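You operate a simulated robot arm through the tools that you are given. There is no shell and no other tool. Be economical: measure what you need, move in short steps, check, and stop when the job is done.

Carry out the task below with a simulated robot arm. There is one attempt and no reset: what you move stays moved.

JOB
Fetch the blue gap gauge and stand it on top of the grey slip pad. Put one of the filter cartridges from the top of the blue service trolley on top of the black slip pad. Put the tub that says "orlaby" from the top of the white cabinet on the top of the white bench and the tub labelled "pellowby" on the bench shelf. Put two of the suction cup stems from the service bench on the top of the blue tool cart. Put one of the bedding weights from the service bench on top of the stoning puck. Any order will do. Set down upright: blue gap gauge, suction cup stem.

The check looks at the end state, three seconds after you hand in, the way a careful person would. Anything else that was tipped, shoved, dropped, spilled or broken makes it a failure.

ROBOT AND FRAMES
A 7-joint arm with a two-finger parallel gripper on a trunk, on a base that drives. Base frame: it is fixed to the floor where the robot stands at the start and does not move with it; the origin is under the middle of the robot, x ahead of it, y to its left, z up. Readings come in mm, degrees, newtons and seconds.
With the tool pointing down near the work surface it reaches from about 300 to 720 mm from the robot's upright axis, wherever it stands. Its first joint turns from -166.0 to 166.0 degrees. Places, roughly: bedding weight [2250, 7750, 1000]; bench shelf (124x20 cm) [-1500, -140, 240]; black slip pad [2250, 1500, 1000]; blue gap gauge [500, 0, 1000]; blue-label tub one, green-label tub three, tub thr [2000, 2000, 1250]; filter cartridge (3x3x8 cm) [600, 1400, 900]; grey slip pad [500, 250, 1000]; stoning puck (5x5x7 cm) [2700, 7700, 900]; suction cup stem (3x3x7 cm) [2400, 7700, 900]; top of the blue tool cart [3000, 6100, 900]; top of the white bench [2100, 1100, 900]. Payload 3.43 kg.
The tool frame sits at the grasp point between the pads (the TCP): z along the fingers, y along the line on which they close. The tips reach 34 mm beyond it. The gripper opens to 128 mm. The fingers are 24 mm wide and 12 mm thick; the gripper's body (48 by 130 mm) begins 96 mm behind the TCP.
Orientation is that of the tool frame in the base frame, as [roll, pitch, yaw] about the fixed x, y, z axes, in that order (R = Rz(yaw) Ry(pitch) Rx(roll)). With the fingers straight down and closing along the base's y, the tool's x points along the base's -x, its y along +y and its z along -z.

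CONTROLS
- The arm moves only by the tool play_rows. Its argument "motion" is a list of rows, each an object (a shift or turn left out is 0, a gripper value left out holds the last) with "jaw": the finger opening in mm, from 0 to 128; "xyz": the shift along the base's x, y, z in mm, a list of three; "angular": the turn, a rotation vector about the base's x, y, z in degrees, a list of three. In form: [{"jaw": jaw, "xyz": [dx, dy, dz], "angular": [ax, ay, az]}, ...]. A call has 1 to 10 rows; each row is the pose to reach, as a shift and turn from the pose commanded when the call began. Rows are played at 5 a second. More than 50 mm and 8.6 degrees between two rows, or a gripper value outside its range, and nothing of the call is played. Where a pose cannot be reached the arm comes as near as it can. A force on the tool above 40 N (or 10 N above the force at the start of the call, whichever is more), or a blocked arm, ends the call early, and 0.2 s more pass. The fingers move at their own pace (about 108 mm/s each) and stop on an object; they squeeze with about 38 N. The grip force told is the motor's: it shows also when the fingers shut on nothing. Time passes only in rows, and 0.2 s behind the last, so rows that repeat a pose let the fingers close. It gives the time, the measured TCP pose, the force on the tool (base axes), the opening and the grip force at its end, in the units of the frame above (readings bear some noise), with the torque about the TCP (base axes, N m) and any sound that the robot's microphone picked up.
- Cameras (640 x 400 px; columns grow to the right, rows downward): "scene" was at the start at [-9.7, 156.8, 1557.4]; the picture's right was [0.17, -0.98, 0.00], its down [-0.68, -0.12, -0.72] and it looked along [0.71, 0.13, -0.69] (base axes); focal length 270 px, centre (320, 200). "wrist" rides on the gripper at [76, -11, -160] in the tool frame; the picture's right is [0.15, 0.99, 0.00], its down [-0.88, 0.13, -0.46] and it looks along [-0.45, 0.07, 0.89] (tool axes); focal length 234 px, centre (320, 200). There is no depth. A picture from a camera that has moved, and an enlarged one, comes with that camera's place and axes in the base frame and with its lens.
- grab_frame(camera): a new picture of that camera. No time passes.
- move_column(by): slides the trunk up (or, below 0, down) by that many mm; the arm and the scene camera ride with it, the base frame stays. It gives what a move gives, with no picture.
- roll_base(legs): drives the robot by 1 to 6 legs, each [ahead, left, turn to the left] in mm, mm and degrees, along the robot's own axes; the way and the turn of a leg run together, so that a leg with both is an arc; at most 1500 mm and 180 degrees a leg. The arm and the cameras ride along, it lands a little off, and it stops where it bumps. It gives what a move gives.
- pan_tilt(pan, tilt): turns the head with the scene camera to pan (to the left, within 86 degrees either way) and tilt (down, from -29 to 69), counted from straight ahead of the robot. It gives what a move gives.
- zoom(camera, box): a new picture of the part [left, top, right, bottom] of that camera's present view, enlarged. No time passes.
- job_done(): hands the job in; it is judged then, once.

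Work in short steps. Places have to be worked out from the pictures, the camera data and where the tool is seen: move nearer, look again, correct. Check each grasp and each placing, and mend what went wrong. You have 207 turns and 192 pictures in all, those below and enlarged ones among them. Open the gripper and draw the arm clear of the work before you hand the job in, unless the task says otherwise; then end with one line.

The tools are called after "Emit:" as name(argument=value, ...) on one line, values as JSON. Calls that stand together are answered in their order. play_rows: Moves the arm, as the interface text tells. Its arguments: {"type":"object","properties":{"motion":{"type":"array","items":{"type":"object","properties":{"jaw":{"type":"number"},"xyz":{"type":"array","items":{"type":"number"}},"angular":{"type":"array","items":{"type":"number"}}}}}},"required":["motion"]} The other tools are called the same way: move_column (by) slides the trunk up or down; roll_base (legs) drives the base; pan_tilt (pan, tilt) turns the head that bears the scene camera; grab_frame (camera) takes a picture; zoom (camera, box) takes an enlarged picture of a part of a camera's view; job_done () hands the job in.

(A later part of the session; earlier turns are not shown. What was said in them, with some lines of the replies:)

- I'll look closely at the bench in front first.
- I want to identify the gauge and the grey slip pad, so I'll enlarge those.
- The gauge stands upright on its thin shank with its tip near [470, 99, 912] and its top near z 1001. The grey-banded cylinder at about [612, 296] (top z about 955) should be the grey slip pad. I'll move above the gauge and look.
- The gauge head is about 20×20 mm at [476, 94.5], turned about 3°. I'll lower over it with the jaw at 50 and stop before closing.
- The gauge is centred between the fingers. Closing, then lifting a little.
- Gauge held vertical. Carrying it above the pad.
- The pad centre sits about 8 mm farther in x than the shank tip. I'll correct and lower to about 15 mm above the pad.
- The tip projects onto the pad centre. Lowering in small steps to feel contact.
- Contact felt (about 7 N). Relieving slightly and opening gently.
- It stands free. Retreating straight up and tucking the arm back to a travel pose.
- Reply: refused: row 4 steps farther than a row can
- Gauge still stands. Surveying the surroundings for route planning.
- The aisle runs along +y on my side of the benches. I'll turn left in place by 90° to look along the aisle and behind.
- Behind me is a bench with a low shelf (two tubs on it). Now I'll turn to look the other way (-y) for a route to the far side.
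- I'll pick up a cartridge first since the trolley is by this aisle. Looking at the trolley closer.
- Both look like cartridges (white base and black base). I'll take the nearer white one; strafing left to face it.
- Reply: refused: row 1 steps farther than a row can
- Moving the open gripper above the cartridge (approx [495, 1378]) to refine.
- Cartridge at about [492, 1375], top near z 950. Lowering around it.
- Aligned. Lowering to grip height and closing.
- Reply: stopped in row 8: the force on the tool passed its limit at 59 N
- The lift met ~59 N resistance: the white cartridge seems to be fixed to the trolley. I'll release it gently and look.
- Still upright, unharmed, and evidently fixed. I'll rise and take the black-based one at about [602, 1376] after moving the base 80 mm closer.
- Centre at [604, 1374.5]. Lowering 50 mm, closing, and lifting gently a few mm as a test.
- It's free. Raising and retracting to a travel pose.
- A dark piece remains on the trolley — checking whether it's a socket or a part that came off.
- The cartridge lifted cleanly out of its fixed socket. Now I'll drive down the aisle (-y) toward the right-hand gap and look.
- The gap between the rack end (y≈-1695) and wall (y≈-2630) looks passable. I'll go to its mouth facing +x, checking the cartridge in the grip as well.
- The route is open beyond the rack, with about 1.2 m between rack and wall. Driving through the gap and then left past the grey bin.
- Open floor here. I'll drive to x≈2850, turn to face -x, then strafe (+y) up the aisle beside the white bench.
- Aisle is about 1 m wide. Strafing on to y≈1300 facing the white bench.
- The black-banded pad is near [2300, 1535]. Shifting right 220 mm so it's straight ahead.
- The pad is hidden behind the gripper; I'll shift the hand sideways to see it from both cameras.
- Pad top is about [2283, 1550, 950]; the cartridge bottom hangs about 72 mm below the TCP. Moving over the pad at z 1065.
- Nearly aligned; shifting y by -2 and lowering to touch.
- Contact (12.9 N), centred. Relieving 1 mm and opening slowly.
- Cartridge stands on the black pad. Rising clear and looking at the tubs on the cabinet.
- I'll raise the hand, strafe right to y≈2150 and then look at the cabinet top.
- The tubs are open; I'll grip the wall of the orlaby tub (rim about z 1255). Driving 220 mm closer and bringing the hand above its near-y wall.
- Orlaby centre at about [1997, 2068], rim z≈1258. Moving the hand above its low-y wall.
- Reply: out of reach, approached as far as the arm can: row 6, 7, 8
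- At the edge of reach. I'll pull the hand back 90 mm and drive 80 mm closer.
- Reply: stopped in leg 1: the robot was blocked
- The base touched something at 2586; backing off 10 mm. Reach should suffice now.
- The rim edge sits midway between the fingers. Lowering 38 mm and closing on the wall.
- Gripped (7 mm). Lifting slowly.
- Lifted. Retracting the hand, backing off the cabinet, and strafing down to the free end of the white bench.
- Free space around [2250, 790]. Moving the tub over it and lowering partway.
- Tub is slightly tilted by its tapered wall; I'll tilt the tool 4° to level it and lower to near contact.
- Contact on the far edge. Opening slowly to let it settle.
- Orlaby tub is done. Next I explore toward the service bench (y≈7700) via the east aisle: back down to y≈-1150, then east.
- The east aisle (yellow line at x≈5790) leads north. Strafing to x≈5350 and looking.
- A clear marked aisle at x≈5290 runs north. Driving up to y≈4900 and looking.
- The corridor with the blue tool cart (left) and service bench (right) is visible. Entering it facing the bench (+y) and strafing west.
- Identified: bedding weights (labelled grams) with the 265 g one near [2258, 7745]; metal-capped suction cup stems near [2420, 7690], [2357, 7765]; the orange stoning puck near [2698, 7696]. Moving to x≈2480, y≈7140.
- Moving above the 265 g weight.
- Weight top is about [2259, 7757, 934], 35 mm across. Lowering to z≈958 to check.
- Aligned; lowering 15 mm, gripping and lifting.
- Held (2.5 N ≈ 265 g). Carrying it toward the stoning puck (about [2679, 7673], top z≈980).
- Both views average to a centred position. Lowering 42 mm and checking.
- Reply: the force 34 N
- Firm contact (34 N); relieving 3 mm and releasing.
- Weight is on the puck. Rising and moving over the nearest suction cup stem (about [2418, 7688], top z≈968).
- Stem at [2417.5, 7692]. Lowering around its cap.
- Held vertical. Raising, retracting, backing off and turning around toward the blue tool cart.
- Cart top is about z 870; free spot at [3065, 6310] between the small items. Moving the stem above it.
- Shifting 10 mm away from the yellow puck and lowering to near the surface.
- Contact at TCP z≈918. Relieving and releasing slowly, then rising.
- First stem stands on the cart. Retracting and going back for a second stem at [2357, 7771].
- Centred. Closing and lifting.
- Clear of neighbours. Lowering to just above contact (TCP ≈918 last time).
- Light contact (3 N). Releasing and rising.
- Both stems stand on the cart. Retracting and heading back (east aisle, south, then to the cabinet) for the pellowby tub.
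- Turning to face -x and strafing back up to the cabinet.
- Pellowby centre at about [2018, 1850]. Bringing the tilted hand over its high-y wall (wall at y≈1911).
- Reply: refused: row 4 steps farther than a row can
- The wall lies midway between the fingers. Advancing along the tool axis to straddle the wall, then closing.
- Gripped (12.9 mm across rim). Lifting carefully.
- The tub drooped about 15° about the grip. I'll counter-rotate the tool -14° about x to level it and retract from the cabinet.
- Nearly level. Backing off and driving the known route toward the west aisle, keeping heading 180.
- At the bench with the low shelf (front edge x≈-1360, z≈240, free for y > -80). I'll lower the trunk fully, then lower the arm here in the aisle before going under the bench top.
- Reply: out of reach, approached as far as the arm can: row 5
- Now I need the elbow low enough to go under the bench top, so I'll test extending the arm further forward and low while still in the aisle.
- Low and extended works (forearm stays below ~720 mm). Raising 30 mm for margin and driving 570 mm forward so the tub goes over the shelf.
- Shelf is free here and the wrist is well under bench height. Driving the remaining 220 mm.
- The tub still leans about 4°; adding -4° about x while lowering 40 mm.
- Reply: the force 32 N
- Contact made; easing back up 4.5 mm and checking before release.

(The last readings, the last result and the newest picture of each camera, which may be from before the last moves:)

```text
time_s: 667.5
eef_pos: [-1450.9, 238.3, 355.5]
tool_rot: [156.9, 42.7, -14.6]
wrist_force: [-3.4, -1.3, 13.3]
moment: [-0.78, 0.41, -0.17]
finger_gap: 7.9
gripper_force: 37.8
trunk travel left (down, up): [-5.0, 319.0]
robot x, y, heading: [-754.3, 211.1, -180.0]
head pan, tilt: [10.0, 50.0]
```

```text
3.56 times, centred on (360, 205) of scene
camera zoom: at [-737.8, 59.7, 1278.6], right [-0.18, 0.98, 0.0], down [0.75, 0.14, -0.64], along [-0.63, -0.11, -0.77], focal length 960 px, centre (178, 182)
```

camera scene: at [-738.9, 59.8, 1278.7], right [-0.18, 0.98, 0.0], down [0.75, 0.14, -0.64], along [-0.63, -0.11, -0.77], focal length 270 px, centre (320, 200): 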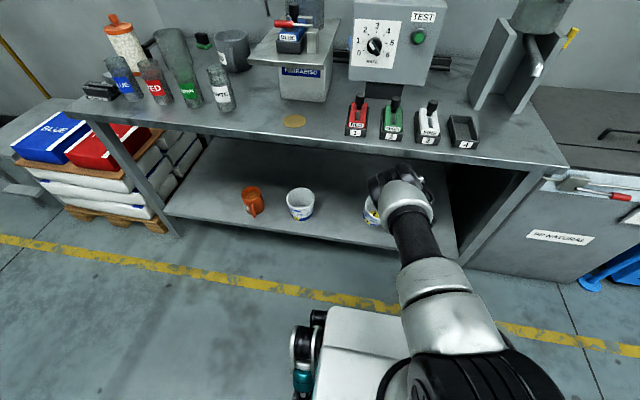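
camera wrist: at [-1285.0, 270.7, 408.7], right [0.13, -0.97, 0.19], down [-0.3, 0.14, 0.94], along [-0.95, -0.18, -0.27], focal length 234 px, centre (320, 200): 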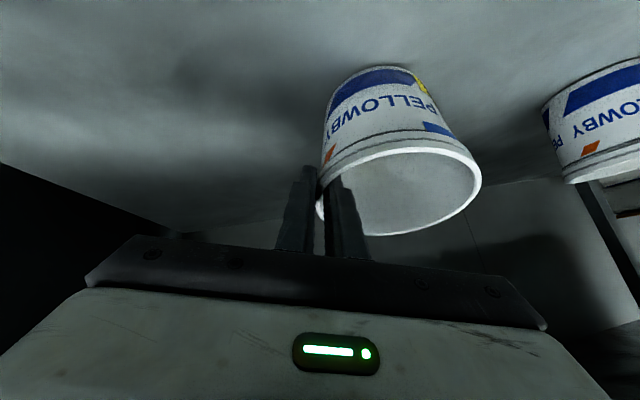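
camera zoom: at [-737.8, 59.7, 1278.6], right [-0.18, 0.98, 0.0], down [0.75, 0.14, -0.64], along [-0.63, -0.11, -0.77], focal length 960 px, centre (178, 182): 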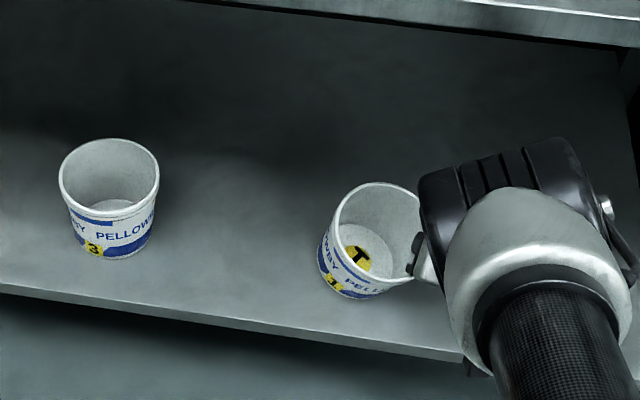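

The contact moment indicates pressure near the tub's centre, so the base is essentially flat. Easing off slightly and opening slowly.

Emit:
play_rows(motion=[{"xyz": [0, 0, 1.5]}, {"xyz": [0, 0, 1.5], "jaw": 9}, {"xyz": [0, 0, 1.5], "jaw": 11}, {"xyz": [0, 0, 1.5], "jaw": 14}, {"xyz": [0, 0, 1.5], "jaw": 20}, {"xyz": [0, 0, 1.5], "jaw": 32}, {"xyz": [0, 0, 1.5], "jaw": 46}, {"xyz": [0, 0, 1.5], "jaw": 46}])

Emit:
grab_frame(camera="wrist")

Emit:
zoom(camera="scene", box=[270, 150, 450, 260])

```text
time_s: 669.3
eef_pos: [-1452.2, 238.9, 356.8]
tool_rot: [156.8, 42.8, -14.8]
wrist_force: [0.6, 0.4, 0.0]
moment: [0.01, -0.02, 0.03]
finger_gap: 46.0
gripper_force: 0.4
trunk travel left (down, up): [-5.0, 319.0]
robot x, y, heading: [-752.1, 209.0, -179.8]
head pan, tilt: [10.0, 50.0]
```

```text
23 pictures are left
camera wrist: at [-1285.6, 271.5, 410.1], right [0.13, -0.97, 0.18], down [-0.3, 0.14, 0.94], along [-0.95, -0.17, -0.28], focal length 234 px, centre (320, 200)
```

wrist: 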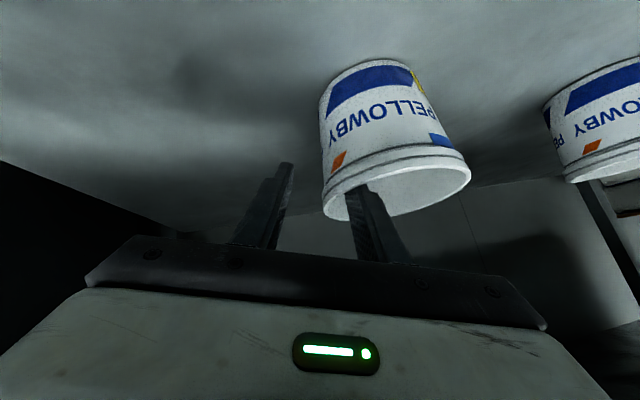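

```text
3.56 times, centred on (360, 205) of scene
camera zoom: at [-738.9, 59.8, 1278.7], right [-0.18, 0.98, 0.0], down [0.75, 0.14, -0.64], along [-0.63, -0.11, -0.77], focal length 960 px, centre (178, 182)
```

zoom: 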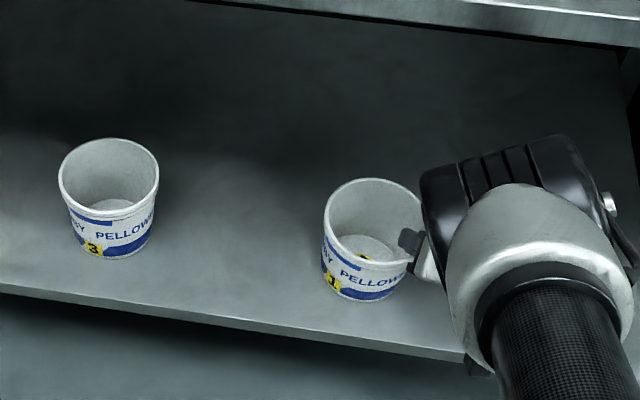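

It settled upright. Withdrawing along the tool axis, then backing the base out.

Emit:
play_rows(motion=[{"xyz": [16, 0, 16]}, {"xyz": [32, 0, 32]}, {"xyz": [48, 0, 48]}, {"xyz": [66, 0, 64]}, {"xyz": [66, 0, 64]}])

Emit:
zoom(camera="scene", box=[270, 150, 450, 260])

```text
time_s: 670.5
eef_pos: [-1385.8, 239.8, 419.1]
tool_rot: [156.9, 42.8, -14.9]
wrist_force: [-0.4, -0.5, -0.5]
moment: [0.03, -0.02, 0.0]
finger_gap: 45.8
gripper_force: 0.1
trunk travel left (down, up): [-5.0, 319.0]
robot x, y, heading: [-755.2, 211.3, -179.8]
head pan, tilt: [10.0, 50.0]
```

```text
3.56 times, centred on (360, 205) of scene
camera zoom: at [-738.9, 59.8, 1278.7], right [-0.18, 0.98, 0.0], down [0.75, 0.14, -0.64], along [-0.63, -0.11, -0.77], focal length 960 px, centre (178, 182)
```

zoom: 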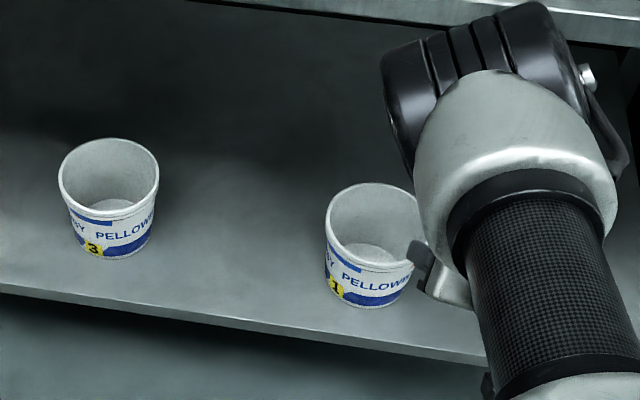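

Tub is standing well. Backing straight out into the aisle.

Emit:
roll_base(legs=[[-560, 0, 0]])

Emit:
pan_tilt(pan=5, tilt=40)

Emit:
grab_frame(camera="scene")

```text
time_s: 673.7
eef_pos: [-828.7, 240.2, 418.2]
tool_rot: [157.0, 42.8, -14.5]
wrist_force: [0.4, 0.8, -0.4]
moment: [0.01, 0.0, -0.01]
finger_gap: 45.9
gripper_force: 0.0
trunk travel left (down, up): [-5.0, 319.0]
robot x, y, heading: [-194.8, 210.6, -179.6]
head pan, tilt: [10.0, 50.0]
```

```text
time_s: 674.5
eef_pos: [-829.1, 240.5, 419.7]
tool_rot: [156.9, 42.8, -14.6]
wrist_force: [-0.1, -0.1, 0.2]
moment: [0.0, 0.0, 0.02]
finger_gap: 45.8
gripper_force: 0.1
trunk travel left (down, up): [-5.0, 319.0]
robot x, y, heading: [-194.9, 208.9, -179.8]
head pan, tilt: [5.0, 40.0]
```

```text
20 pictures are left
camera scene: at [-190.7, 68.0, 1292.9], right [-0.09, 1.0, 0.0], down [0.64, 0.06, -0.77], along [-0.76, -0.07, -0.64], focal length 270 px, centre (320, 200)
```

scene: 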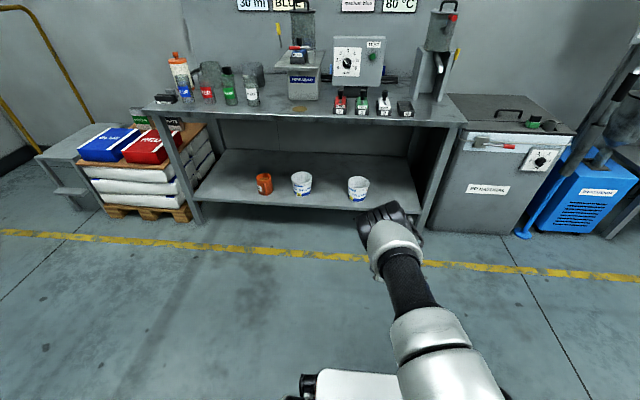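

Tub upright on the shelf. A last check on the gauge: turning 90° (arm sweeps open aisle) to look back at the first bench.

Emit:
roll_base(legs=[[0, 0, 90]])

Emit:
pan_tilt(pan=80, tilt=25)

Emit:
grab_frame(camera="scene")

```text
time_s: 678.8
eef_pos: [-219.9, -420.0, 419.2]
tool_rot: [157.0, 42.7, 75.7]
wrist_force: [-0.5, 0.0, -0.9]
moment: [0.0, 0.02, 0.03]
finger_gap: 45.8
gripper_force: 0.0
trunk travel left (down, up): [-5.0, 319.0]
robot x, y, heading: [-197.5, 212.3, -89.2]
head pan, tilt: [5.0, 40.0]
```

```text
time_s: 680.3
eef_pos: [-219.4, -420.0, 419.5]
tool_rot: [156.9, 42.8, 75.9]
wrist_force: [0.1, -0.4, -0.2]
moment: [0.0, 0.0, 0.0]
finger_gap: 46.1
gripper_force: 0.0
trunk travel left (down, up): [-5.0, 319.0]
robot x, y, heading: [-195.0, 213.9, -89.4]
head pan, tilt: [80.0, 25.0]
```

```text
19 pictures are left
camera scene: at [32.9, 292.3, 1316.2], right [-0.16, -0.99, 0.0], down [-0.42, 0.07, -0.91], along [0.89, -0.15, -0.42], focal length 270 px, centre (320, 200)
```

scene: 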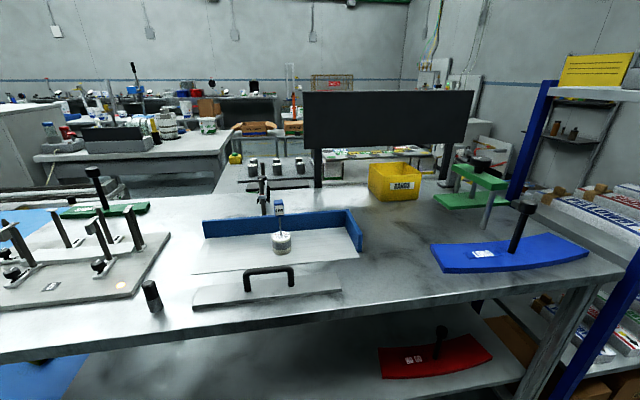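

The gauge still stands on the grey pad, the orlaby tub is on the white bench, the gripper is open and the arm is clear. Handing in.

Emit:
job_done()

```text
The job is handed in.
```

I've placed all the items and handed the job in; no result has come back. The one snag was the white-based filter cartridge, which wouldn't come out of its holder. I left it standing upright and put the other one on the black slip pad.
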